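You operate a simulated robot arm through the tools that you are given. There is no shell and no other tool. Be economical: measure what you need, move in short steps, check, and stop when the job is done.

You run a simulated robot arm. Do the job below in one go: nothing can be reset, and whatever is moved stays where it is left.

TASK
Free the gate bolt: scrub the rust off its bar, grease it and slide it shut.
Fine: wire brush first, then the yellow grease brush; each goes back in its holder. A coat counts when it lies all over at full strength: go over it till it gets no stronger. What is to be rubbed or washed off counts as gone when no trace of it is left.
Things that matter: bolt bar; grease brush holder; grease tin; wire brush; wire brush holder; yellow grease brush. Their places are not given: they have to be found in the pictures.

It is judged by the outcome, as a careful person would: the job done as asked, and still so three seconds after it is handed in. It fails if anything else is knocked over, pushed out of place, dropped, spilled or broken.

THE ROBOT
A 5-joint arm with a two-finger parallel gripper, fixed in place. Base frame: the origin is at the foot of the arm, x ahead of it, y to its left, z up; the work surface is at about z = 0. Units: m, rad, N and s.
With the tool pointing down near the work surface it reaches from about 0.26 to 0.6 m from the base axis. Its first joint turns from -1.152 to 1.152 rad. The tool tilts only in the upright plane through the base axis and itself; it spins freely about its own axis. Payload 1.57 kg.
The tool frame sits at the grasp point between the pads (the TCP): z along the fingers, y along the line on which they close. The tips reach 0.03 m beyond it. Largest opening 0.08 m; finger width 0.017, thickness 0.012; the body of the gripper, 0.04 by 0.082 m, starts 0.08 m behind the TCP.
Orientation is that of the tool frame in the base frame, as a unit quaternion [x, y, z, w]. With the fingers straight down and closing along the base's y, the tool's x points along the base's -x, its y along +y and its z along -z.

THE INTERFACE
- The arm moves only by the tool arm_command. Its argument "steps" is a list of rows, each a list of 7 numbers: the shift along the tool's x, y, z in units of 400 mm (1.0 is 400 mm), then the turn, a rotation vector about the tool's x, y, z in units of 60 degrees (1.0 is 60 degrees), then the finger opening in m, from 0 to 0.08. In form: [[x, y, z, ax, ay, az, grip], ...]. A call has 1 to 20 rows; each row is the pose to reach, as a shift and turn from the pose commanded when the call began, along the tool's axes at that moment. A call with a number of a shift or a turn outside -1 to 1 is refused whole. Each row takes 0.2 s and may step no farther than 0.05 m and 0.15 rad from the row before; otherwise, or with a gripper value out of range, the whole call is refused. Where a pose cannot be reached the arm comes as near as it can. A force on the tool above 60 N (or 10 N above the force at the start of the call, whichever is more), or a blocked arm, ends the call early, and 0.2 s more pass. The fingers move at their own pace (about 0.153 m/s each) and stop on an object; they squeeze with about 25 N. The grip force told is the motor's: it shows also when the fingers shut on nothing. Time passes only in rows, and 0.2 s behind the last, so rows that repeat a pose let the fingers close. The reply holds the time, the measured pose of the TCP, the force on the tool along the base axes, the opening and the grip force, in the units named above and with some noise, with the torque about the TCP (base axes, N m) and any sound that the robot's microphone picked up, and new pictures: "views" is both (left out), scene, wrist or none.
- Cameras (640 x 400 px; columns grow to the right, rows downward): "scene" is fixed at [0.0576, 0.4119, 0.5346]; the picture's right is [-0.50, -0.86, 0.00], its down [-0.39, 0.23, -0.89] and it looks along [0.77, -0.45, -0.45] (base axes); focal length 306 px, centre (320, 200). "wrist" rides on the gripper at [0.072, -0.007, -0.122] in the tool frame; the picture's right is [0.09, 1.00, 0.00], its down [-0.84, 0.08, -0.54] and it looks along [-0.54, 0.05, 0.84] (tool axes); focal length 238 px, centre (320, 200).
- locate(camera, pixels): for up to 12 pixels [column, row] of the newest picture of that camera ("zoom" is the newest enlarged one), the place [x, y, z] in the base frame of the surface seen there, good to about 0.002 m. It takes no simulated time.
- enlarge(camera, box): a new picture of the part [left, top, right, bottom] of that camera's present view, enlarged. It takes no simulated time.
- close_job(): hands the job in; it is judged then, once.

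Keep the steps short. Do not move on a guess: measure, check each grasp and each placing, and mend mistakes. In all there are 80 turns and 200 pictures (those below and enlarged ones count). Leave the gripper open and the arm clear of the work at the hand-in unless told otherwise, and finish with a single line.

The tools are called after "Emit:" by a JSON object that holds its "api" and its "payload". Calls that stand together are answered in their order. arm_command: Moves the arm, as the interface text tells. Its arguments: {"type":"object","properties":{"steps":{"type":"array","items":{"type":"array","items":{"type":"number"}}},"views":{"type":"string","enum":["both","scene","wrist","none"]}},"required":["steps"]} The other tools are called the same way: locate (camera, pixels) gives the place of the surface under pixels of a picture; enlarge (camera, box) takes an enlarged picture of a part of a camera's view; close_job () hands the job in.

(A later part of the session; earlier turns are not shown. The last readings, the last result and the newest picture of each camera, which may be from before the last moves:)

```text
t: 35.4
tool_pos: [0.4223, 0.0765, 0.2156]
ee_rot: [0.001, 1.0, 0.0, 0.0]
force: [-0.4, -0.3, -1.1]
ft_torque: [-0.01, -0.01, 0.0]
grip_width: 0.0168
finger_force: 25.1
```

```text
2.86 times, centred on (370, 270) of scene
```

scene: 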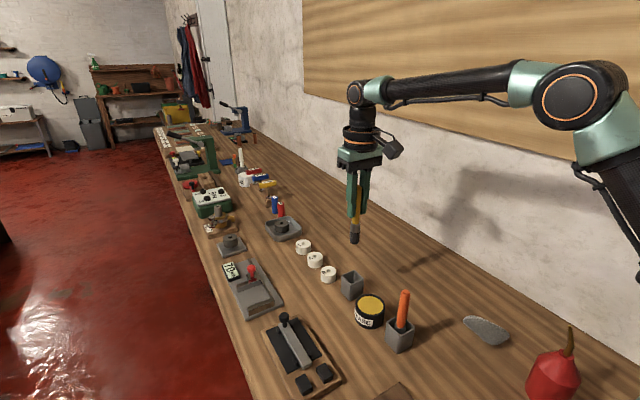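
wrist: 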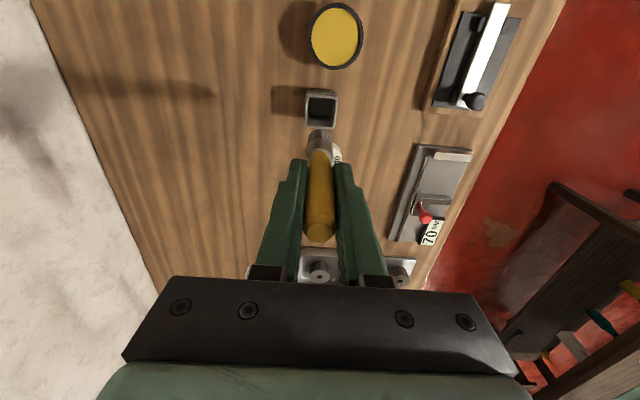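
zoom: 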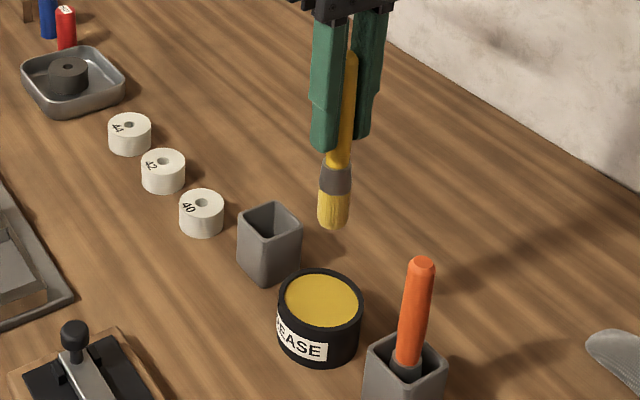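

The bristles are loaded yellow. I carry it over the bar's free end and lower to just above contact.

Emit:
{"api": "arm_command", "payload": {"steps": [[0.02, 0.1, 0, 0, 0, 0, 0], [0.045, 0.21, 0, 0, 0, 0, 0], [0.07, 0.32, 0, 0, 0, 0, 0], [0.09, 0.43, 0, 0, 0, 0, 0], [0.09, 0.444, 0.05, 0, 0, 0, 0], [0.09, 0.444, 0.13, 0, 0, 0, 0], [0.09, 0.444, 0.18, 0, 0, 0, 0], [0.09, 0.444, 0.195, 0, 0, 0, 0], [0.09, 0.444, 0.2, 0, 0, 0, 0], [0.09, 0.444, 0.2, 0, 0, 0, 0]], "views": "none"}}

Emit:
{"api": "enlarge", "payload": {"camera": "scene", "box": [260, 290, 350, 390]}}

Emit:
{"api": "enlarge", "payload": {"camera": "wrist", "box": [270, 20, 390, 200]}}

```text
t: 37.6
tool_pos: [0.3869, 0.2538, 0.1359]
ee_rot: [0.0, 1.0, -0.001, 0.001]
force: [-0.6, 0.1, -0.5]
ft_torque: [-0.01, 0.02, 0.0]
grip_width: 0.0165
finger_force: 25.0
```

```text
4.00 times, centred on (305, 340) of scene
```

zoom: 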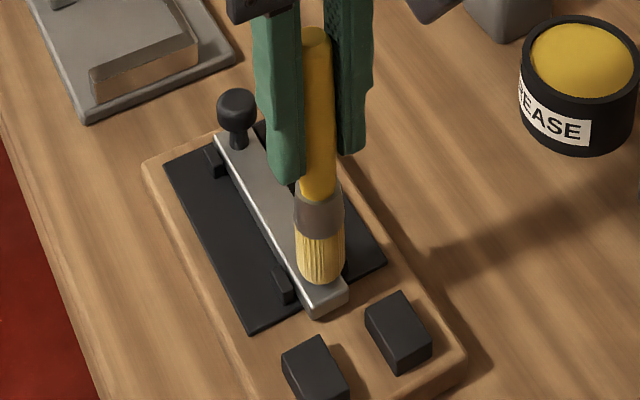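

```text
2.22 times, centred on (330, 110) of wrist
```

zoom: 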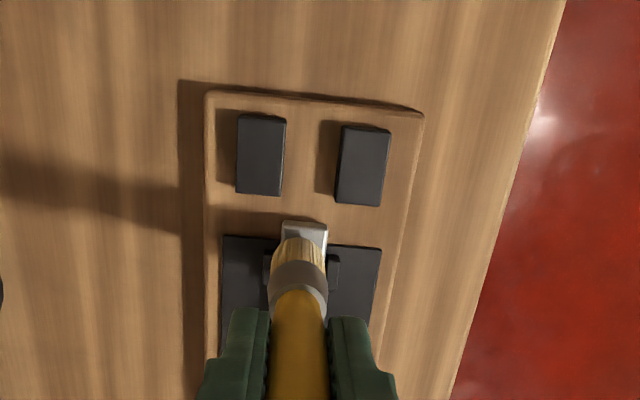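

Almost touching. I press 2 mm and stroke along the whole bar up to the knob and back.

Emit:
{"api": "arm_command", "payload": {"steps": [[0.017, 0.004, 0.003, 0, 0, 0, 0], [0.017, 0.004, 0.005, 0, 0, 0, 0], [-0.01, 0.004, 0.005, 0, 0, 0, 0], [-0.035, 0.004, 0.005, 0, 0, 0, 0], [-0.06, 0.004, 0.005, 0, 0, 0, 0], [-0.085, 0.004, 0.005, 0, 0, 0, 0], [-0.11, 0.004, 0.005, 0, 0, 0, 0], [-0.135, 0.004, 0.005, 0, 0, 0, 0], [-0.155, 0.004, 0.005, 0, 0, 0, 0], [-0.135, 0.004, 0.005, 0, 0, 0, 0], [-0.11, 0.004, 0.005, 0, 0, 0, 0], [-0.085, 0.004, 0.005, 0, 0, 0, 0], [-0.06, 0.004, 0.005, 0, 0, 0, 0], [-0.035, 0.004, 0.005, 0, 0, 0, 0], [-0.01, 0.004, 0.005, 0, 0, 0, 0], [0.017, 0.004, 0.005, 0, 0, 0, 0]], "views": "none"}}

Emit:
{"api": "enlarge", "payload": {"camera": "scene", "box": [260, 290, 350, 390]}}

```text
t: 41.0
tool_pos: [0.3812, 0.2543, 0.1338]
ee_rot: [0.0, 1.0, 0.0, 0.0]
force: [0.3, -0.9, -0.8]
ft_torque: [-0.01, -0.01, 0.0]
grip_width: 0.0166
finger_force: 25.0
```

```text
4.00 times, centred on (305, 340) of scene
```

zoom: 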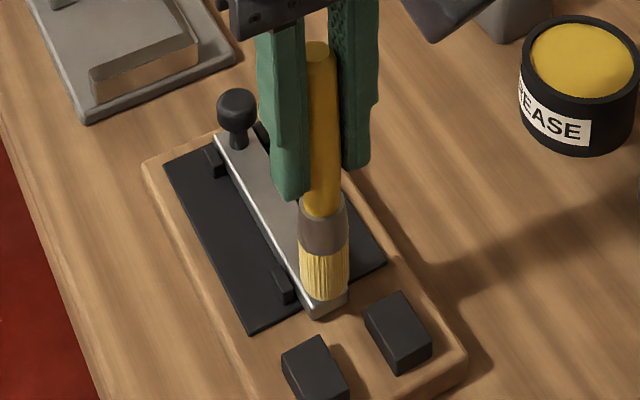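

No contact was made. I lower in 1 mm steps until force shows.

Emit:
{"api": "arm_command", "payload": {"steps": [[-0.02, 0, 0, 0, 0, 0, 0], [-0.02, 0, 0.0025, 0, 0, 0, 0], [-0.02, 0, 0.005, 0, 0, 0, 0], [-0.02, 0, 0.005, 0, 0, 0, 0]], "views": "none"}}

```text
t: 42.0
tool_pos: [0.3892, 0.2545, 0.1329]
ee_rot: [-0.001, 1.0, 0.0, 0.0]
force: [0.3, -0.2, 0.0]
ft_torque: [-0.01, -0.01, 0.01]
grip_width: 0.0166
finger_force: 25.1
```

Emit:
{"api": "arm_command", "payload": {"steps": [[0, 0, 0.0025, 0, 0, 0, 0], [0, 0, 0.005, 0, 0, 0, 0], [0, 0, 0.0065, 0, 0, 0, 0], [0, 0, 0.0065, 0, 0, 0, 0]], "views": "none"}}

Emit:
{"api": "enlarge", "payload": {"camera": "wrist", "box": [270, 20, 390, 200]}}

```text
t: 43.0
tool_pos: [0.3887, 0.2554, 0.1303]
ee_rot: [0.0, 1.0, 0.0, -0.001]
force: [0.2, 0.2, 0.3]
ft_torque: [-0.03, 0.0, -0.01]
grip_width: 0.0166
finger_force: 24.8
```

```text
2.22 times, centred on (330, 110) of wrist
```

zoom: 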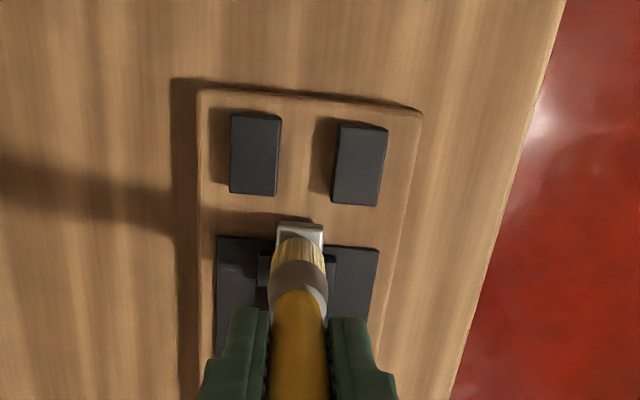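

Still no force; continue down up to 3 mm.

Emit:
{"api": "arm_command", "payload": {"steps": [[0, 0, 0.002, 0, 0, 0, 0], [0, 0, 0.004, 0, 0, 0, 0], [0, 0, 0.006, 0, 0, 0, 0], [0, 0, 0.0075, 0, 0, 0, 0], [0, 0, 0.0075, 0, 0, 0, 0]], "views": "none"}}

Emit:
{"api": "enlarge", "payload": {"camera": "scene", "box": [260, 290, 350, 390]}}

```text
t: 44.2
tool_pos: [0.3909, 0.256, 0.1287]
ee_rot: [0.001, 1.0, 0.001, 0.002]
force: [-0.8, -2.3, 23.4]
ft_torque: [-0.2, 0.03, -0.01]
grip_width: 0.0167
finger_force: 24.9
```

```text
4.00 times, centred on (305, 340) of scene
```

zoom: 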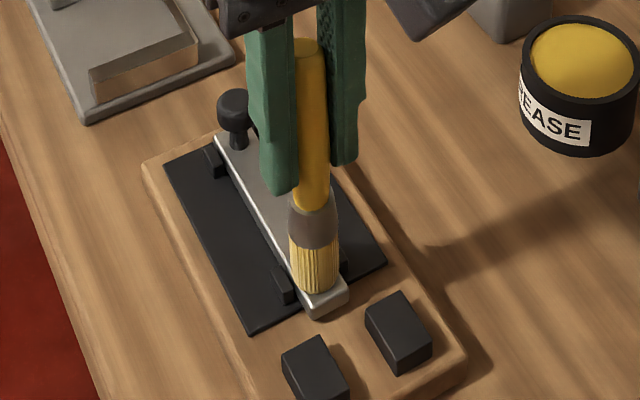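

Contact at z 0.1287. I ease 0.6 mm and stroke the bar's whole length to and fro.

Emit:
{"api": "arm_command", "payload": {"steps": [[0.022, -0.003, -0.0015, 0, 0, 0, 0], [0.0, -0.003, -0.0015, 0, 0, 0, 0], [-0.025, -0.003, -0.0015, 0, 0, 0, 0], [-0.05, -0.003, -0.0015, 0, 0, 0, 0], [-0.075, -0.003, -0.0015, 0, 0, 0, 0], [-0.1, -0.003, -0.0015, 0, 0, 0, 0], [-0.125, -0.003, -0.0015, 0, 0, 0, 0], [-0.142, -0.003, -0.0015, 0, 0, 0, 0], [-0.125, -0.003, -0.0015, 0, 0, 0, 0], [-0.1, -0.003, -0.0015, 0, 0, 0, 0], [-0.075, -0.003, -0.0015, 0, 0, 0, 0], [-0.05, -0.003, -0.0015, 0, 0, 0, 0], [-0.025, -0.003, -0.0015, 0, 0, 0, 0], [0.0, -0.003, -0.0015, 0, 0, 0, 0], [0.022, -0.003, -0.0015, 0, 0, 0, 0]], "views": "none"}}

Emit:
{"api": "enlarge", "payload": {"camera": "scene", "box": [260, 290, 350, 390]}}

```text
t: 47.4
tool_pos: [0.3793, 0.2547, 0.1271]
ee_rot: [0.001, 1.0, 0.0, 0.0]
force: [0.0, -0.6, 0.2]
ft_torque: [0.0, -0.01, -0.01]
grip_width: 0.0165
finger_force: 24.7
```

```text
4.00 times, centred on (305, 340) of scene
```

zoom: 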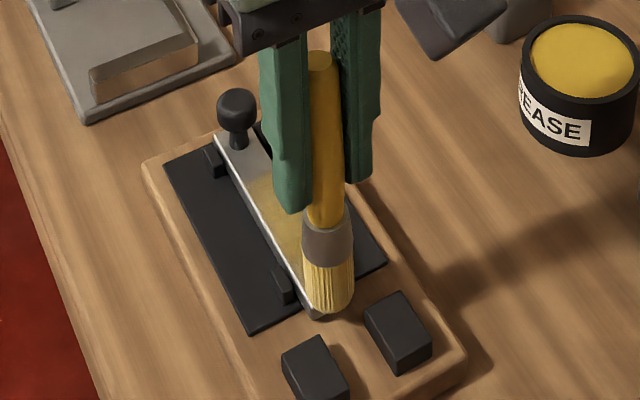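

Grease is appearing. The tip may overhang the bar's end, so I lift 1.5 cm and look.

Emit:
{"api": "arm_command", "payload": {"steps": [[0, 0, -0.025, 0, 0, 0, 0], [0, 0, -0.1, 0, 0, 0, 0], [0, 0, -0.1, 0, 0, 0, 0]], "views": "wrist"}}

Emit:
{"api": "enlarge", "payload": {"camera": "scene", "box": [260, 270, 350, 390]}}

Emit:
{"api": "locate", "payload": {"camera": "zoom", "pixels": [[320, 200], [320, 230]]}}

```text
t: 48.2
tool_pos: [0.3803, 0.2529, 0.1671]
ee_rot: [0.0, 1.0, 0.0, 0.0]
force: [0.4, 0.0, -0.7]
ft_torque: [0.02, 0.01, 0.02]
grip_width: 0.0165
finger_force: 25.5
```

wrist: 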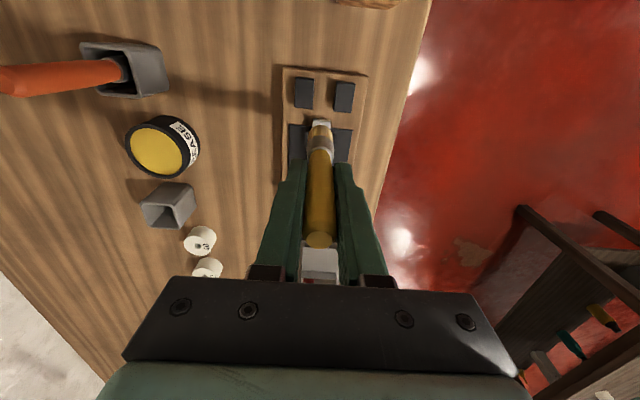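

```text
3.33 times, centred on (305, 330) of scene
```

zoom: 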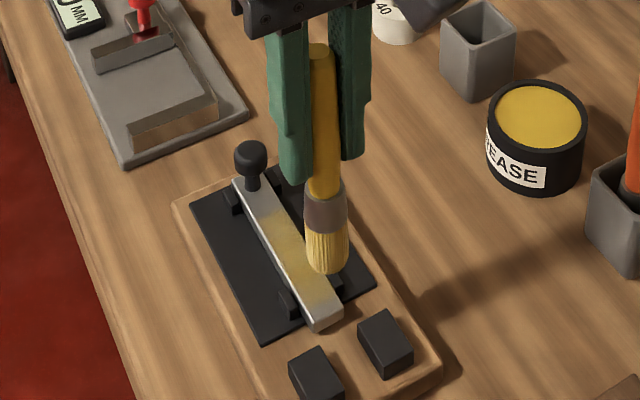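

```text
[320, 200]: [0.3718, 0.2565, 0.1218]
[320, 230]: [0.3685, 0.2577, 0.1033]
```

Faint grease coat is visible from x≈0.38 to 0.45. I go on stroking with light pressure, not past the end.

Emit:
{"api": "arm_command", "payload": {"steps": [[-0.025, 0.002, 0.05, 0, 0, 0, 0], [-0.025, 0.002, 0.09, 0, 0, 0, 0], [-0.025, 0.002, 0.101, 0, 0, 0, 0], [-0.01, 0.002, 0.102, 0, 0, 0, 0], [-0.035, 0.002, 0.102, 0, 0, 0, 0], [-0.06, 0.002, 0.102, 0, 0, 0, 0], [-0.085, 0.002, 0.102, 0, 0, 0, 0], [-0.11, 0.002, 0.102, 0, 0, 0, 0], [-0.135, 0.002, 0.102, 0, 0, 0, 0], [-0.16, 0.002, 0.102, 0, 0, 0, 0], [-0.175, 0.002, 0.102, 0, 0, 0, 0], [-0.16, 0.007, 0.102, 0, 0, 0, 0], [-0.135, 0.007, 0.102, 0, 0, 0, 0], [-0.11, 0.007, 0.102, 0, 0, 0, 0], [-0.085, 0.007, 0.102, 0, 0, 0, 0], [-0.06, 0.007, 0.102, 0, 0, 0, 0], [-0.035, 0.007, 0.102, 0, 0, 0, 0], [-0.01, 0.007, 0.102, 0, 0, 0, 0], [-0.01, -0.004, 0.102, 0, 0, 0, 0]], "views": "none"}}

Emit:
{"api": "enlarge", "payload": {"camera": "scene", "box": [260, 290, 350, 390]}}

```text
t: 52.2
tool_pos: [0.3844, 0.2529, 0.1263]
ee_rot: [0.0, 1.0, 0.0, 0.002]
force: [0.0, 6.0, 12.5]
ft_torque: [0.48, -0.08, 0.04]
grip_width: 0.0169
finger_force: 25.3
```

```text
4.00 times, centred on (305, 340) of scene
```

zoom: 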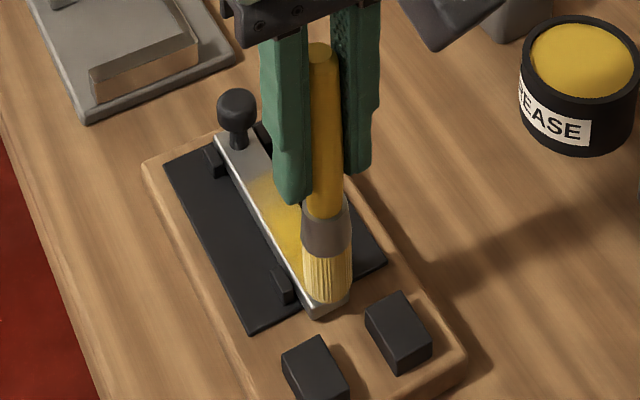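

Coat strengthening at 12 N. I stroke again along the near and far edges, then lift to look.

Emit:
{"api": "arm_command", "payload": {"steps": [[-0.025, -0.003, 0, 0, 0, 0, 0], [-0.05, -0.003, 0, 0, 0, 0, 0], [-0.075, -0.003, 0, 0, 0, 0, 0], [-0.1, -0.003, 0, 0, 0, 0, 0], [-0.125, -0.003, 0, 0, 0, 0, 0], [-0.15, -0.003, 0, 0, 0, 0, 0], [-0.165, -0.003, 0, 0, 0, 0, 0], [-0.165, 0.004, 0, 0, 0, 0, 0], [-0.14, 0.004, 0, 0, 0, 0, 0], [-0.115, 0.004, 0, 0, 0, 0, 0], [-0.09, 0.004, 0, 0, 0, 0, 0], [-0.065, 0.004, 0, 0, 0, 0, 0], [-0.04, 0.004, 0, 0, 0, 0, 0], [-0.015, 0.004, 0, 0, 0, 0, 0], [0.003, 0.004, 0, 0, 0, 0, 0], [0.003, 0.004, -0.06, 0, 0, 0, 0], [0.003, -0.05, -0.15, 0, 0, 0, 0], [0.003, -0.15, -0.2, 0, 0, 0, 0], [0.003, -0.15, -0.2, 0, 0, 0, 0]], "views": "none"}}

Emit:
{"api": "enlarge", "payload": {"camera": "scene", "box": [260, 270, 350, 390]}}

Emit:
{"api": "enlarge", "payload": {"camera": "wrist", "box": [290, 50, 410, 220]}}

```text
t: 56.2
tool_pos: [0.3833, 0.192, 0.2068]
ee_rot: [0.0, 1.0, 0.0, 0.0]
force: [1.2, -0.4, -0.1]
ft_torque: [0.02, 0.01, 0.01]
grip_width: 0.0164
finger_force: 25.2
```

```text
3.33 times, centred on (305, 330) of scene
```

zoom: 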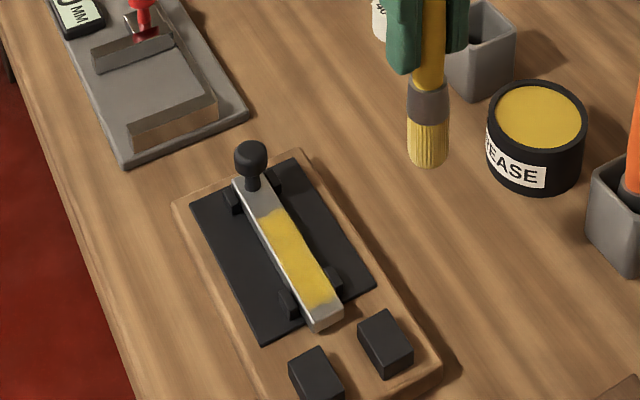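

```text
2.35 times, centred on (350, 135) of wrist
```

zoom: 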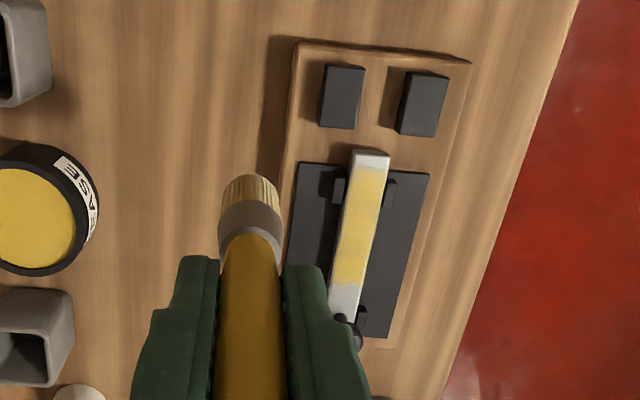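

A yellow coat spans the rust zone. The bristles look paler; I zoom in to judge the coat.

Emit:
{"api": "enlarge", "payload": {"camera": "scene", "box": [285, 315, 330, 370]}}

Emit:
{"api": "enlarge", "payload": {"camera": "wrist", "box": [340, 100, 380, 190]}}

```text
7.27 times, centred on (308, 342) of scene
```

zoom: 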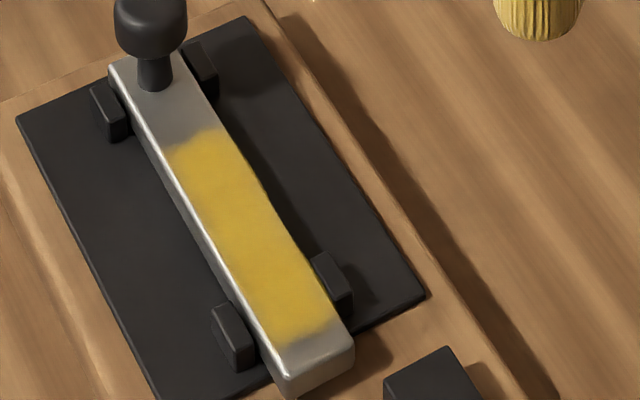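

```text
4.44 times, centred on (360, 145) of wrist
```

zoom: 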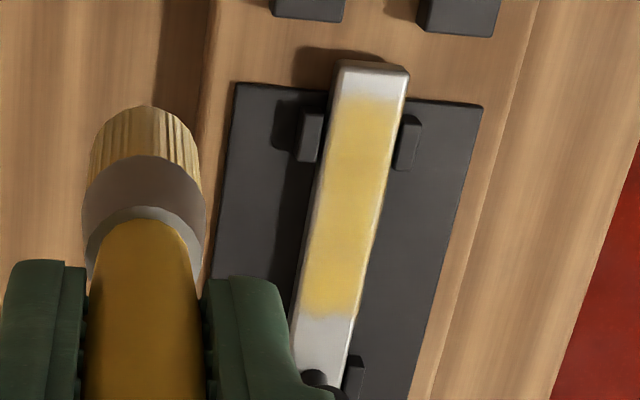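

Coat is present but perhaps not full strength. I reload in the tin.

Emit:
{"api": "arm_command", "payload": {"steps": [[-0.035, -0.1, 0, 0, 0, 0, 0], [-0.07, -0.2, 0, 0, 0, 0, 0], [-0.104, -0.29, 0, 0, 0, 0, 0], [-0.104, -0.29, 0.08, 0, 0, 0, 0], [-0.104, -0.29, 0.16, 0, 0, 0, 0], [-0.104, -0.29, 0.195, 0, 0, 0, 0], [-0.104, -0.29, 0.2, 0, 0, 0, 0], [-0.094, -0.29, 0.2, 0, 0, 0, 0], [-0.114, -0.29, 0.2, 0, 0, 0, 0], [-0.104, -0.28, 0.2, 0, 0, 0, 0], [-0.104, -0.3, 0.2, 0, 0, 0, 0], [-0.104, -0.29, 0.2, 0, 0, 0, 0], [-0.104, -0.29, 0.12, 0, 0, 0, 0], [-0.104, -0.29, 0.02, 0, 0, 0, 0], [-0.104, -0.29, 0.0, 0, 0, 0, 0]], "views": "none"}}

Emit:
{"api": "enlarge", "payload": {"camera": "scene", "box": [320, 200, 420, 340]}}

```text
t: 59.4
tool_pos: [0.4209, 0.0746, 0.2076]
ee_rot: [0.0, 1.0, -0.001, 0.0]
force: [-0.5, -0.3, -1.4]
ft_torque: [-0.03, -0.02, -0.01]
grip_width: 0.0166
finger_force: 24.9
```

```text
2.86 times, centred on (370, 270) of scene
```

zoom: 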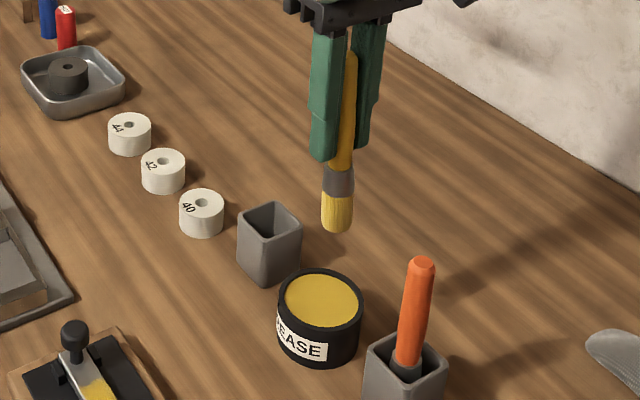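

Reloaded. Back to the bar to lower gently at x≈0.40.

Emit:
{"api": "arm_command", "payload": {"steps": [[0.015, 0.11, 0, 0, 0, 0, 0], [0.03, 0.22, 0, 0, 0, 0, 0], [0.045, 0.33, 0, 0, 0, 0, 0], [0.052, 0.4485, 0, 0, 0, 0, 0], [0.052, 0.4485, 0.08, 0, 0, 0, 0], [0.052, 0.4485, 0.16, 0, 0, 0, 0], [0.052, 0.4485, 0.192, 0, 0, 0, 0], [0.052, 0.4485, 0.198, 0, 0, 0, 0], [0.052, 0.4485, 0.202, 0, 0, 0, 0], [0.052, 0.4485, 0.202, 0, 0, 0, 0]], "views": "none"}}

```text
t: 61.6
tool_pos: [0.404, 0.2544, 0.1249]
ee_rot: [0.0, 1.0, 0.0, 0.0]
force: [-0.1, 0.4, -1.5]
ft_torque: [-0.01, -0.01, -0.02]
grip_width: 0.0167
finger_force: 24.8
```

No contact yet; creep down.

Emit:
{"api": "arm_command", "payload": {"steps": [[0, 0, 0.0025, 0, 0, 0, 0], [0, 0, 0.005, 0, 0, 0, 0], [0, 0, 0.005, 0, 0, 0, 0]], "views": "none"}}

```text
t: 62.4
tool_pos: [0.4042, 0.2546, 0.1246]
ee_rot: [0.0, 1.0, 0.0, 0.0]
force: [0.9, 0.4, -1.2]
ft_torque: [0.05, 0.01, 0.03]
grip_width: 0.0165
finger_force: 25.3
```

Emit:
{"api": "arm_command", "payload": {"steps": [[0, 0, 0.0025, 0, 0, 0, 0], [0, 0, 0.005, 0, 0, 0, 0], [0, 0, 0.005, 0, 0, 0, 0]], "views": "none"}}

Emit:
{"api": "enlarge", "payload": {"camera": "scene", "box": [260, 290, 350, 390]}}

```text
t: 63.2
tool_pos: [0.4037, 0.255, 0.1216]
ee_rot: [-0.001, 1.0, 0.0, 0.0]
force: [0.6, -0.1, 0.0]
ft_torque: [-0.02, 0.04, 0.01]
grip_width: 0.0164
finger_force: 24.8
```

```text
4.00 times, centred on (305, 340) of scene
```

zoom: 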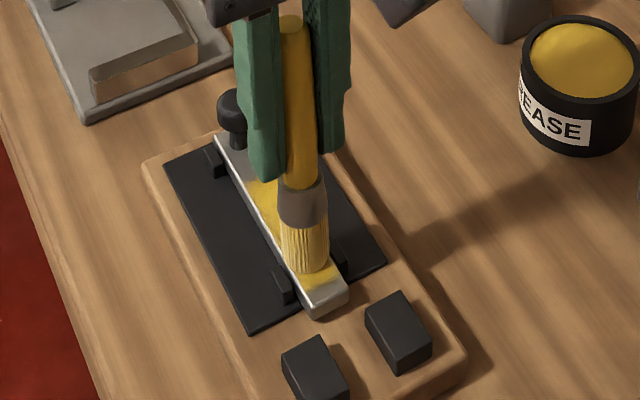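

The tip is right at the surface; I creep another 2 mm.

Emit:
{"api": "arm_command", "payload": {"steps": [[0, 0, 0.0025, 0, 0, 0, 0], [0, 0, 0.0045, 0, 0, 0, 0], [0, 0, 0.0045, 0, 0, 0, 0]], "views": "none"}}

```text
t: 64.0
tool_pos: [0.4041, 0.2545, 0.1203]
ee_rot: [0.0, 1.0, 0.001, 0.001]
force: [-5.1, -1.6, 20.0]
ft_torque: [-0.16, 0.37, -0.02]
grip_width: 0.0168
finger_force: 24.9
```

Contact, 20 N. Two back-and-forth strokes along the bar.

Emit:
{"api": "arm_command", "payload": {"steps": [[0.025, 0, -0.0005, 0, 0, 0, 0], [0.047, 0, -0.0005, 0, 0, 0, 0], [0.02, 0, -0.0005, 0, 0, 0, 0], [-0.005, 0, -0.0005, 0, 0, 0, 0], [-0.03, 0, -0.0005, 0, 0, 0, 0], [-0.055, 0, -0.0005, 0, 0, 0, 0], [-0.08, 0, -0.0005, 0, 0, 0, 0], [-0.105, 0, -0.0005, 0, 0, 0, 0], [-0.115, 0.006, -0.0005, 0, 0, 0, 0], [-0.09, 0.006, -0.0005, 0, 0, 0, 0], [-0.065, 0.006, -0.0005, 0, 0, 0, 0], [-0.04, 0.006, -0.0005, 0, 0, 0, 0], [-0.015, 0.006, -0.0005, 0, 0, 0, 0], [0.01, 0.006, -0.0005, 0, 0, 0, 0], [0.035, 0.006, -0.0005, 0, 0, 0, 0], [0.045, -0.006, -0.0005, 0, 0, 0, 0], [0.02, -0.006, -0.0005, 0, 0, 0, 0], [-0.005, -0.006, -0.0005, 0, 0, 0, 0]], "views": "none"}}

Emit:
{"api": "enlarge", "payload": {"camera": "scene", "box": [260, 290, 350, 390]}}

```text
t: 67.8
tool_pos: [0.4048, 0.2533, 0.1186]
ee_rot: [0.0, 1.0, -0.001, 0.0]
force: [0.2, 0.1, -0.3]
ft_torque: [0.0, 0.0, 0.03]
grip_width: 0.0167
finger_force: 24.9
```

```text
4.00 times, centred on (305, 340) of scene
```

zoom: 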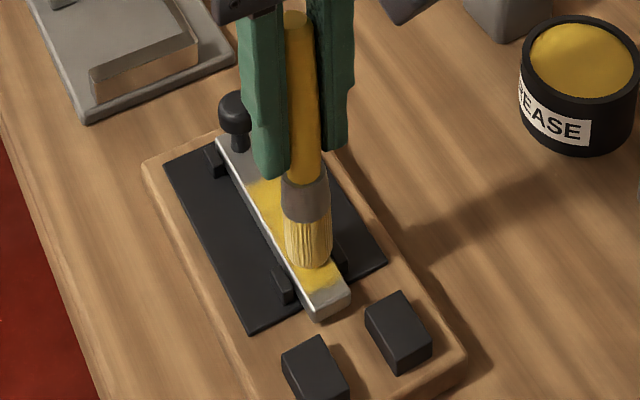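

Contact lost again as the brush slips in the grip; I press 1.5 mm more and repeat, then lift to compare.

Emit:
{"api": "arm_command", "payload": {"steps": [[0, 0, 0.002, 0, 0, 0, 0], [-0.02, -0.003, 0.0035, 0, 0, 0, 0], [-0.045, -0.003, 0.004, 0, 0, 0, 0], [-0.07, -0.003, 0.004, 0, 0, 0, 0], [-0.095, -0.003, 0.004, 0, 0, 0, 0], [-0.113, -0.003, 0.004, 0, 0, 0, 0], [-0.113, 0.007, 0.004, 0, 0, 0, 0], [-0.09, 0.007, 0.004, 0, 0, 0, 0], [-0.065, 0.007, 0.004, 0, 0, 0, 0], [-0.04, 0.007, 0.004, 0, 0, 0, 0], [-0.015, 0.007, 0.004, 0, 0, 0, 0], [0.01, 0.007, 0.004, 0, 0, 0, 0], [0.035, 0.007, 0.004, 0, 0, 0, 0], [0.047, 0.002, 0.004, 0, 0, 0, 0], [0.047, -0.003, 0.004, 0, 0, 0, 0], [0.02, -0.003, 0.004, 0, 0, 0, 0], [0.02, -0.003, -0.06, 0, 0, 0, 0], [0.02, -0.07, -0.15, 0, 0, 0, 0], [0.02, -0.16, -0.22, 0, 0, 0, 0], [0.02, -0.16, -0.22, 0, 0, 0, 0]], "views": "none"}}

Emit:
{"api": "enlarge", "payload": {"camera": "scene", "box": [285, 315, 330, 370]}}

Emit:
{"api": "enlarge", "payload": {"camera": "wrist", "box": [290, 50, 410, 220]}}

```text
t: 72.0
tool_pos: [0.3977, 0.1877, 0.207]
ee_rot: [-0.001, 1.0, 0.0, -0.001]
force: [-0.3, -0.4, -0.2]
ft_torque: [0.0, -0.01, -0.01]
grip_width: 0.0166
finger_force: 24.9
```

```text
7.27 times, centred on (308, 342) of scene
```

zoom: 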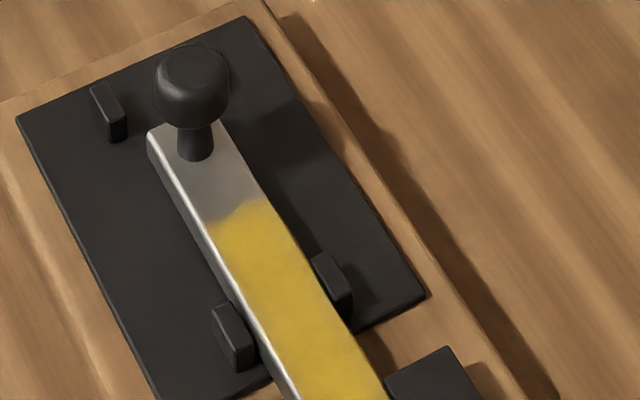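

```text
2.35 times, centred on (350, 135) of wrist
```

zoom: 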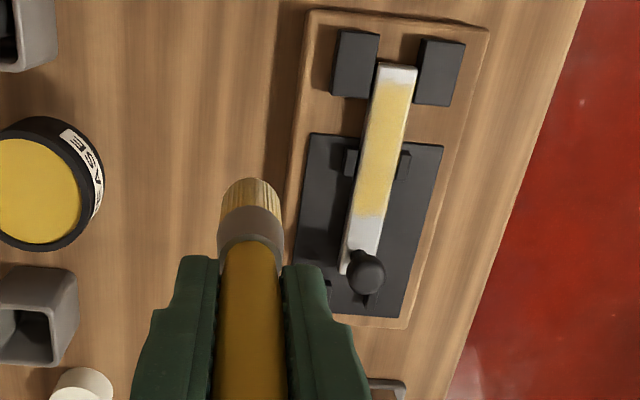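

The greased bar now slides freely; my strokes carried it toward the keeper. I check the coat and the bar's new place.

Emit:
{"api": "enlarge", "payload": {"camera": "scene", "box": [285, 325, 340, 390]}}

Emit:
{"api": "enlarge", "payload": {"camera": "wrist", "box": [330, 60, 380, 180]}}

Emit:
{"api": "locate", "payload": {"camera": "wrist", "pixels": [[368, 79], [359, 140], [357, 150], [366, 87]]}}

```text
6.15 times, centred on (312, 358) of scene
```

zoom: 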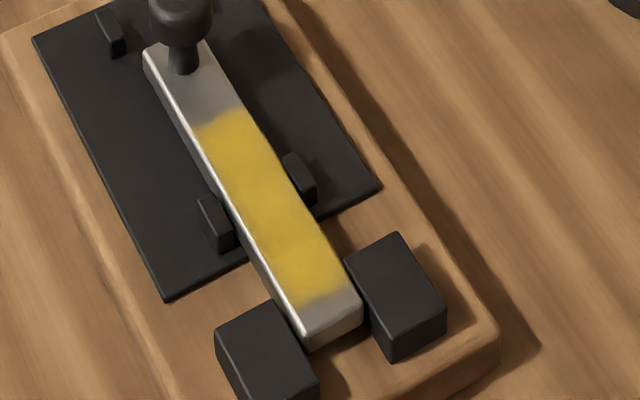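

```text
3.33 times, centred on (355, 120) of wrist
```

zoom: 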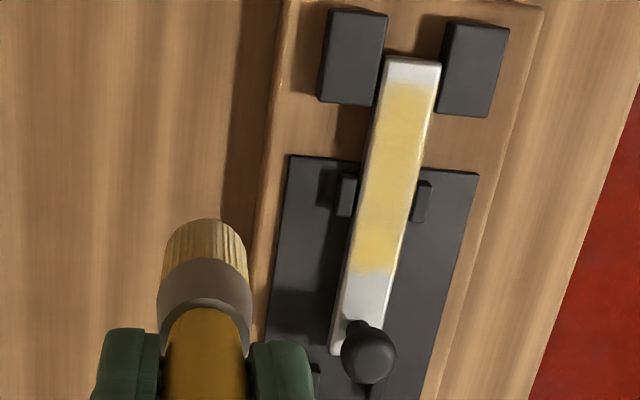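

```text
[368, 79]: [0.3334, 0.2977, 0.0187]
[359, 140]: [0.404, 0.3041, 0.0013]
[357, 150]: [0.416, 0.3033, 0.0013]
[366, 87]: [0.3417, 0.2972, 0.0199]
```

The coat is nearly even but slightly lighter near the tip side. I reload once more.

Emit:
{"api": "arm_command", "payload": {"steps": [[-0.022, -0.1, 0, 0, 0, 0, 0], [-0.044, -0.2, 0, 0, 0, 0, 0], [-0.066, -0.282, 0, 0, 0, 0, 0], [-0.066, -0.282, 0.1, 0, 0, 0, 0], [-0.066, -0.282, 0.18, 0, 0, 0, 0], [-0.066, -0.282, 0.215, 0, 0, 0, 0], [-0.066, -0.282, 0.22, 0, 0, 0, 0], [-0.056, -0.282, 0.22, 0, 0, 0, 0], [-0.076, -0.282, 0.22, 0, 0, 0, 0], [-0.066, -0.272, 0.22, 0, 0, 0, 0], [-0.066, -0.292, 0.22, 0, 0, 0, 0], [-0.066, -0.282, 0.22, 0, 0, 0, 0], [-0.066, -0.282, 0.14, 0, 0, 0, 0], [-0.066, -0.282, 0.04, 0, 0, 0, 0], [-0.066, -0.282, 0.0, 0, 0, 0, 0]], "views": "none"}}

Emit:
{"api": "enlarge", "payload": {"camera": "scene", "box": [310, 200, 420, 345]}}

Emit:
{"api": "locate", "payload": {"camera": "scene", "pixels": [[338, 380], [312, 383], [340, 379], [293, 333], [330, 374], [318, 378], [302, 334], [321, 344]]}}

```text
t: 75.2
tool_pos: [0.4257, 0.0751, 0.2081]
ee_rot: [0.0, 1.0, 0.0, -0.002]
force: [0.2, 0.1, 0.3]
ft_torque: [0.04, -0.01, 0.04]
grip_width: 0.0169
finger_force: 24.4
```

```text
2.76 times, centred on (365, 272) of scene
```

zoom: 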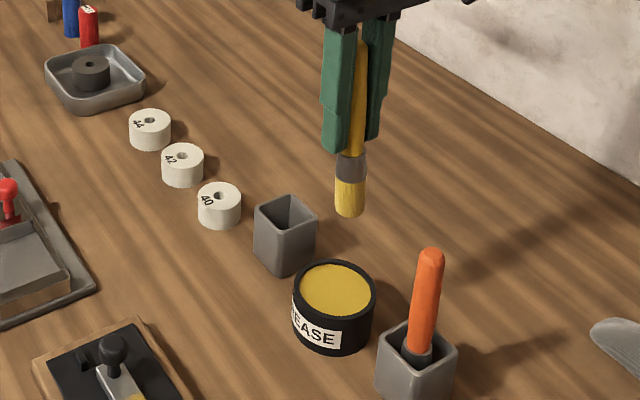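

```text
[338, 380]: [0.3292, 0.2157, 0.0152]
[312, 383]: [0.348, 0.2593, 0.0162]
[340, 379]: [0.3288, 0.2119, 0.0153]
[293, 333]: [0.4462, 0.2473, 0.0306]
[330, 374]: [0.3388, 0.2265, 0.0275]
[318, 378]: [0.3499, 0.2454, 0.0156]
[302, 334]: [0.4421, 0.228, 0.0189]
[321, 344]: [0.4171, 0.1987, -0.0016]
```

Reloaded. I measure where the patch is now.

Emit:
{"api": "enlarge", "payload": {"camera": "scene", "box": [285, 325, 340, 390]}}

Emit:
{"api": "locate", "payload": {"camera": "zoom", "pixels": [[222, 120], [310, 295], [265, 210], [330, 325], [147, 55], [180, 5], [355, 280], [284, 315], [400, 235], [245, 325], [400, 355], [180, 65]]}}

Emit:
{"api": "locate", "payload": {"camera": "scene", "pixels": [[368, 303], [350, 283]]}}

```text
6.15 times, centred on (312, 358) of scene
```

zoom: 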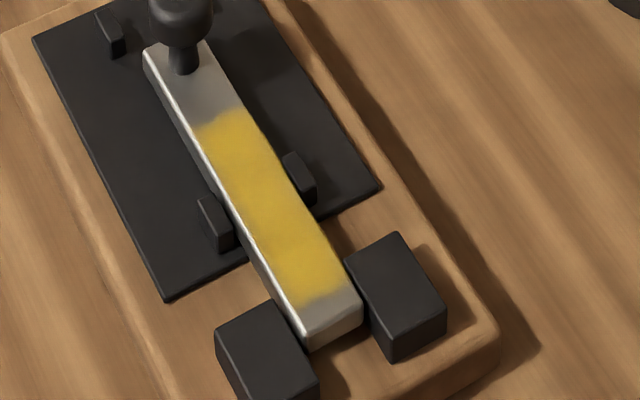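

```text
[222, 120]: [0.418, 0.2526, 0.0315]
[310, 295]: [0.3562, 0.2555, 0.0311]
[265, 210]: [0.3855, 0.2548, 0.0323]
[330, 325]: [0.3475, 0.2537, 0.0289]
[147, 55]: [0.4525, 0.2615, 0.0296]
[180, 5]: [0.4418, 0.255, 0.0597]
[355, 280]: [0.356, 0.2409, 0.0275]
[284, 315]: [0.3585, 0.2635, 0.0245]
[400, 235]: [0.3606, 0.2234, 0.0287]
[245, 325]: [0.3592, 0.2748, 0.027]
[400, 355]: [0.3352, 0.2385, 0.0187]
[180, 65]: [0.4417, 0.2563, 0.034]
```

```text
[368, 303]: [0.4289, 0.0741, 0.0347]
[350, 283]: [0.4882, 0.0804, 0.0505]
```

Patch is now x 0.354–0.418, knob at 0.442. I go above its middle and lower close to contact.

Emit:
{"api": "arm_command", "payload": {"steps": [[0.025, 0.11, 0, 0, 0, 0, 0], [0.05, 0.22, 0, 0, 0, 0, 0], [0.075, 0.33, 0, 0, 0, 0, 0], [0.097, 0.44, 0, 0, 0, 0, 0], [0.097, 0.449, 0.09, 0, 0, 0, 0], [0.097, 0.449, 0.17, 0, 0, 0, 0], [0.097, 0.449, 0.21, 0, 0, 0, 0], [0.097, 0.449, 0.22, 0, 0, 0, 0], [0.097, 0.449, 0.2225, 0, 0, 0, 0], [0.097, 0.449, 0.225, 0, 0, 0, 0], [0.097, 0.449, 0.225, 0, 0, 0, 0]], "views": "none"}}

Emit:
{"api": "enlarge", "payload": {"camera": "scene", "box": [260, 290, 350, 390]}}

```text
t: 77.6
tool_pos: [0.3855, 0.2552, 0.1189]
ee_rot: [0.0, 1.0, 0.0, 0.0]
force: [0.6, -0.8, -0.2]
ft_torque: [0.0, -0.01, -0.02]
grip_width: 0.0165
finger_force: 24.7
```

```text
4.00 times, centred on (305, 340) of scene
```

zoom: 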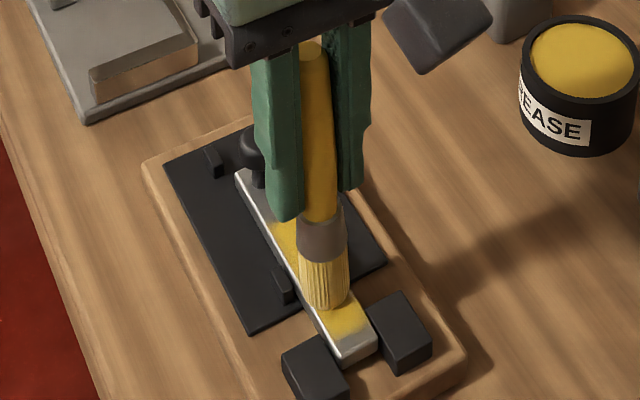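

Close to contact, so I creep down in 0.5 mm steps.

Emit:
{"api": "arm_command", "payload": {"steps": [[0, 0, 0.0015, 0, 0, 0, 0], [0, 0, 0.003, 0, 0, 0, 0], [0, 0, 0.0045, 0, 0, 0, 0], [0, 0, 0.0045, 0, 0, 0, 0]], "views": "none"}}

```text
t: 78.6
tool_pos: [0.3857, 0.2553, 0.1169]
ee_rot: [0.001, 1.0, -0.001, 0.001]
force: [-0.5, -1.7, 8.6]
ft_torque: [-0.2, 0.01, 0.0]
grip_width: 0.0165
finger_force: 24.6
```

8.6 N contact. I make sideways strokes across the bar, stepping toward the tip end, so the bar isn't dragged.

Emit:
{"api": "arm_command", "payload": {"steps": [[0, 0.008, 0, 0, 0, 0, 0], [0, -0.014, 0, 0, 0, 0, 0], [0, 0.008, 0, 0, 0, 0, 0], [0.012, -0.014, 0, 0, 0, 0, 0], [0.012, 0.008, 0, 0, 0, 0, 0], [0.024, -0.014, 0, 0, 0, 0, 0], [0.024, 0.008, 0, 0, 0, 0, 0], [0.036, -0.014, 0, 0, 0, 0, 0], [0.036, 0.008, 0, 0, 0, 0, 0], [0.048, -0.014, 0, 0, 0, 0, 0], [0.048, 0.008, 0, 0, 0, 0, 0], [0.06, -0.014, 0, 0, 0, 0, 0], [0.06, 0.008, 0, 0, 0, 0, 0], [0.06, -0.003, 0, 0, 0, 0, 0]], "views": "none"}}

Emit:
{"api": "enlarge", "payload": {"camera": "scene", "box": [260, 290, 350, 390]}}

```text
t: 81.6
tool_pos: [0.362, 0.2536, 0.1174]
ee_rot: [0.0, 1.0, 0.0, 0.0]
force: [-0.8, 0.4, 0.2]
ft_torque: [-0.03, 0.03, -0.04]
grip_width: 0.0164
finger_force: 25.5
```

```text
4.00 times, centred on (305, 340) of scene
```

zoom: 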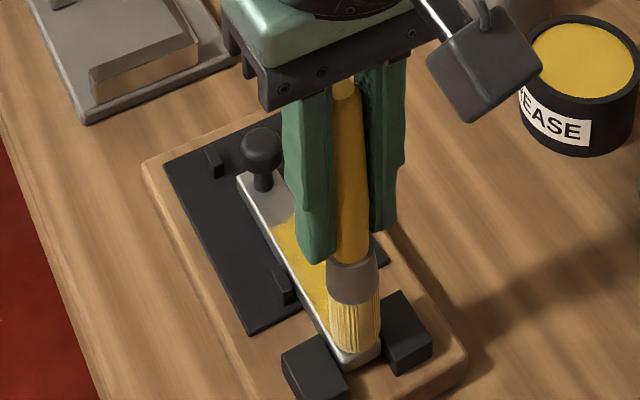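

Contact light; I press 1 mm more and work sideways back toward the knob.

Emit:
{"api": "arm_command", "payload": {"steps": [[0, 0, 0.002, 0, 0, 0, 0], [0, 0.01, 0.003, 0, 0, 0, 0], [0, -0.01, 0.003, 0, 0, 0, 0], [-0.015, 0.01, 0.003, 0, 0, 0, 0], [-0.015, -0.01, 0.003, 0, 0, 0, 0], [-0.03, 0.01, 0.003, 0, 0, 0, 0], [-0.03, -0.01, 0.003, 0, 0, 0, 0], [-0.045, 0.01, 0.0035, 0, 0, 0, 0], [-0.045, -0.01, 0.0035, 0, 0, 0, 0], [-0.06, 0.01, 0.0035, 0, 0, 0, 0], [-0.06, -0.01, 0.0035, 0, 0, 0, 0], [-0.08, 0.01, 0.0035, 0, 0, 0, 0], [-0.08, -0.01, 0.0035, 0, 0, 0, 0], [-0.1, 0.01, 0.004, 0, 0, 0, 0], [-0.1, -0.01, 0.004, 0, 0, 0, 0], [-0.12, 0.01, 0.004, 0, 0, 0, 0], [-0.12, -0.01, 0.004, 0, 0, 0, 0], [-0.14, 0.01, 0.004, 0, 0, 0, 0], [-0.14, -0.01, 0.004, 0, 0, 0, 0], [-0.14, 0.0, 0.004, 0, 0, 0, 0]], "views": "none"}}

Emit:
{"api": "enlarge", "payload": {"camera": "scene", "box": [260, 290, 350, 390]}}

```text
t: 85.8
tool_pos: [0.4191, 0.2555, 0.1155]
ee_rot: [0.0, 1.0, 0.0, -0.001]
force: [2.5, -4.8, 11.2]
ft_torque: [-0.41, -0.18, -0.02]
grip_width: 0.0168
finger_force: 25.7
```

```text
4.00 times, centred on (305, 340) of scene
```

zoom: 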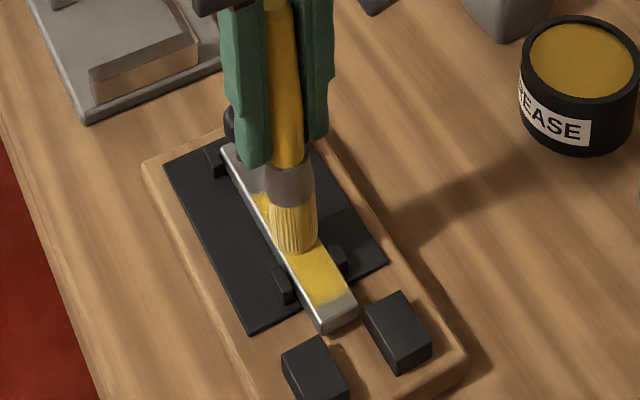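

The bar was dragged back open, still touching at 11 N. I continue to the knob end of the patch, then back over it with sideways strokes.

Emit:
{"api": "arm_command", "payload": {"steps": [[-0.02, 0.008, 0, 0, 0, 0, 0], [-0.02, -0.012, 0, 0, 0, 0, 0], [-0.04, 0.008, 0, 0, 0, 0, 0], [-0.04, -0.012, 0, 0, 0, 0, 0], [-0.055, 0.008, 0, 0, 0, 0, 0], [-0.055, -0.012, 0.0005, 0, 0, 0, 0], [-0.055, 0.008, 0.001, 0, 0, 0, 0], [-0.03, -0.012, 0.001, 0, 0, 0, 0], [-0.03, 0.008, 0.001, 0, 0, 0, 0], [-0.01, -0.012, 0.001, 0, 0, 0, 0], [-0.01, 0.008, 0.001, 0, 0, 0, 0], [0.01, -0.012, 0.001, 0, 0, 0, 0], [0.01, 0.008, 0.001, 0, 0, 0, 0], [0.03, -0.012, 0.001, 0, 0, 0, 0], [0.03, 0.008, 0.001, 0, 0, 0, 0], [0.03, 0, -0.08, 0, 0, 0, 0], [0.03, -0.07, -0.15, 0, 0, 0, 0], [0.03, -0.16, -0.22, 0, 0, 0, 0], [0.03, -0.16, -0.22, 0, 0, 0, 0]], "views": "none"}}

Emit:
{"api": "enlarge", "payload": {"camera": "scene", "box": [285, 315, 340, 380]}}

Emit:
{"api": "enlarge", "payload": {"camera": "wrist", "box": [320, 50, 400, 190]}}

```text
t: 89.8
tool_pos: [0.4051, 0.1927, 0.2028]
ee_rot: [0.0, 1.0, -0.001, -0.001]
force: [0.5, 1.0, 0.7]
ft_torque: [-0.01, 0.0, 0.0]
grip_width: 0.0164
finger_force: 25.0
```

```text
6.15 times, centred on (312, 348) of scene
```

zoom: 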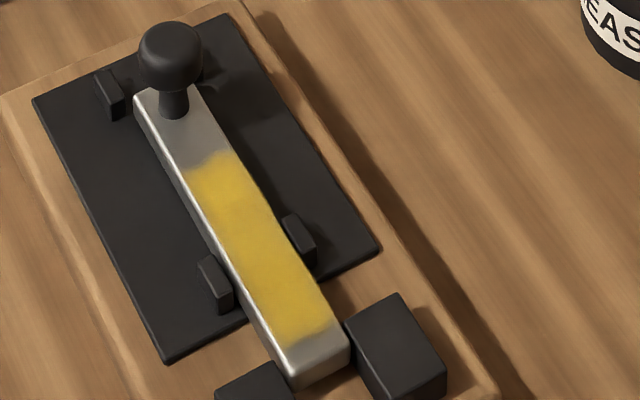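

```text
2.86 times, centred on (360, 120) of wrist
```

zoom: 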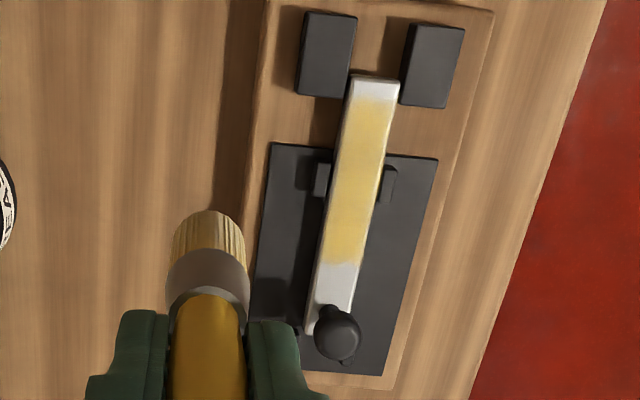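

The coat looks a bit stronger. I zoom closely to compare strength across it.

Emit:
{"api": "enlarge", "payload": {"camera": "scene", "box": [298, 335, 326, 375]}}

Emit:
{"api": "enlarge", "payload": {"camera": "wrist", "box": [345, 75, 375, 150]}}

```text
10.00 times, centred on (312, 355) of scene
```

zoom: 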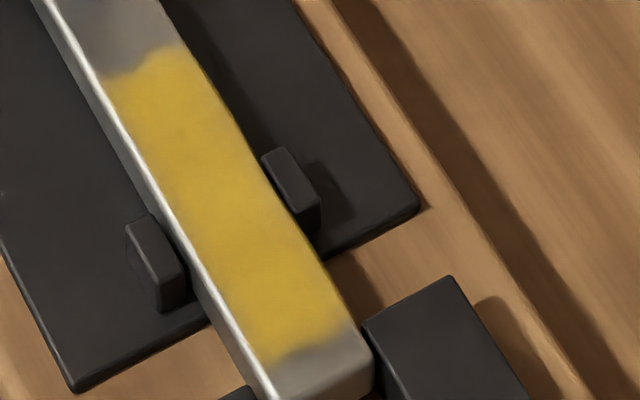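

```text
5.33 times, centred on (360, 112) of wrist
```

zoom: 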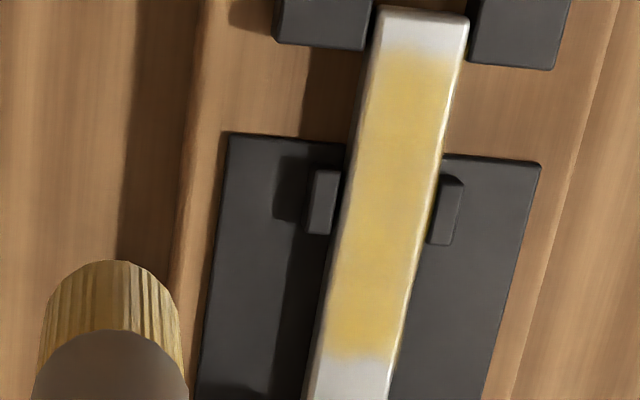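

The coat is nearly even, slightly thinner mid-way. The brush has slid up in my grip, so I take it to its holder to regrip; first I move above it and look.

Emit:
{"api": "arm_command", "payload": {"steps": [[-0.063, -0.08, -0.02, 0, 0, 0, 0], [-0.126, -0.16, -0.02, 0, 0, 0, 0], [-0.19, -0.24, -0.02, 0, 0, 0, 0], [-0.2525, -0.323, -0.02, 0, 0, 0, 0], [-0.2525, -0.323, 0.08, 0, 0, 0, 0], [-0.2525, -0.323, 0.13, 0, 0, 0, 0], [-0.2525, -0.323, 0.13, 0, 0, 0, 0]], "views": "wrist"}}

Emit:
{"api": "enlarge", "payload": {"camera": "scene", "box": [310, 220, 400, 320]}}

Emit:
{"api": "locate", "payload": {"camera": "zoom", "pixels": [[290, 150], [290, 190]]}}

```text
t: 91.4
tool_pos: [0.5075, 0.0639, 0.1506]
ee_rot: [0.0, 1.0, 0.0, 0.001]
force: [0.1, 0.1, -0.9]
ft_torque: [0.02, 0.0, 0.01]
grip_width: 0.0166
finger_force: 25.2
```

wrist: 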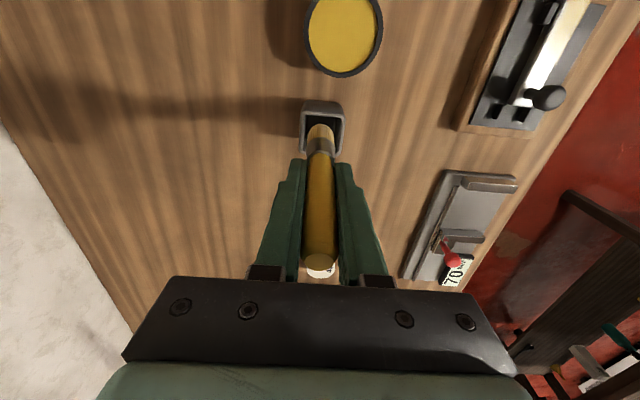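

```text
4.00 times, centred on (355, 270) of scene
```

zoom: 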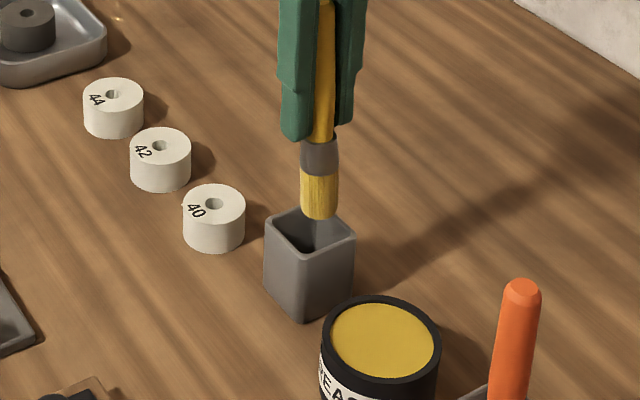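

```text
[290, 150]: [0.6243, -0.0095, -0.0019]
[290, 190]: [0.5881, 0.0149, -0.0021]
```

Emit:
{"api": "locate", "payload": {"camera": "zoom", "pixels": [[319, 215], [319, 190], [319, 155], [323, 100], [308, 207], [355, 240], [265, 235], [308, 263]]}}

Emit:
{"api": "locate", "payload": {"camera": "wrist", "pixels": [[305, 103], [340, 106], [303, 152], [339, 156], [321, 128], [321, 145]]}}

```text
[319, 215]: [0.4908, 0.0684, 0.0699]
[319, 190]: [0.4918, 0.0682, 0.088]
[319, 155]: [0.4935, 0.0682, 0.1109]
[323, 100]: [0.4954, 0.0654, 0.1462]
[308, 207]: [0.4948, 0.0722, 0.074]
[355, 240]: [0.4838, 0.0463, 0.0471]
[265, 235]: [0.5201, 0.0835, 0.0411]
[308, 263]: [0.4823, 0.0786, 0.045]
```

```text
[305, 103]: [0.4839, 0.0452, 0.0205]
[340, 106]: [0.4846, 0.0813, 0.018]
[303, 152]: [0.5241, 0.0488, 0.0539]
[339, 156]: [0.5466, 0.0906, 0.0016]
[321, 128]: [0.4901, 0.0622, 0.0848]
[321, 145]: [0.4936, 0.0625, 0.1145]
```

The tip is 8 mm toward −x of the TCP, so I shift +4 mm to centre it, lower to z 0.089 and check.

Emit:
{"api": "arm_command", "payload": {"steps": [[-0.01, 0.002, 0.0, 0, 0, 0, 0], [-0.01, 0.002, 0.04, 0, 0, 0, 0], [-0.01, 0.002, 0.09, 0, 0, 0, 0], [-0.01, 0.002, 0.13, 0, 0, 0, 0], [-0.01, 0.002, 0.152, 0, 0, 0, 0], [-0.01, 0.002, 0.152, 0, 0, 0, 0]], "views": "none"}}

Emit:
{"api": "enlarge", "payload": {"camera": "scene", "box": [310, 220, 400, 320]}}

```text
t: 92.8
tool_pos: [0.5104, 0.0622, 0.0902]
ee_rot: [0.001, 1.0, 0.0, 0.0]
force: [-0.4, -0.8, -0.7]
ft_torque: [-0.01, 0.01, 0.0]
grip_width: 0.0167
finger_force: 24.2
```

```text
4.00 times, centred on (355, 270) of scene
```

zoom: 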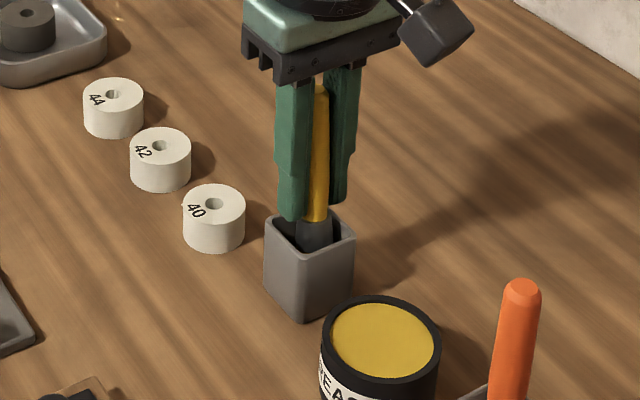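

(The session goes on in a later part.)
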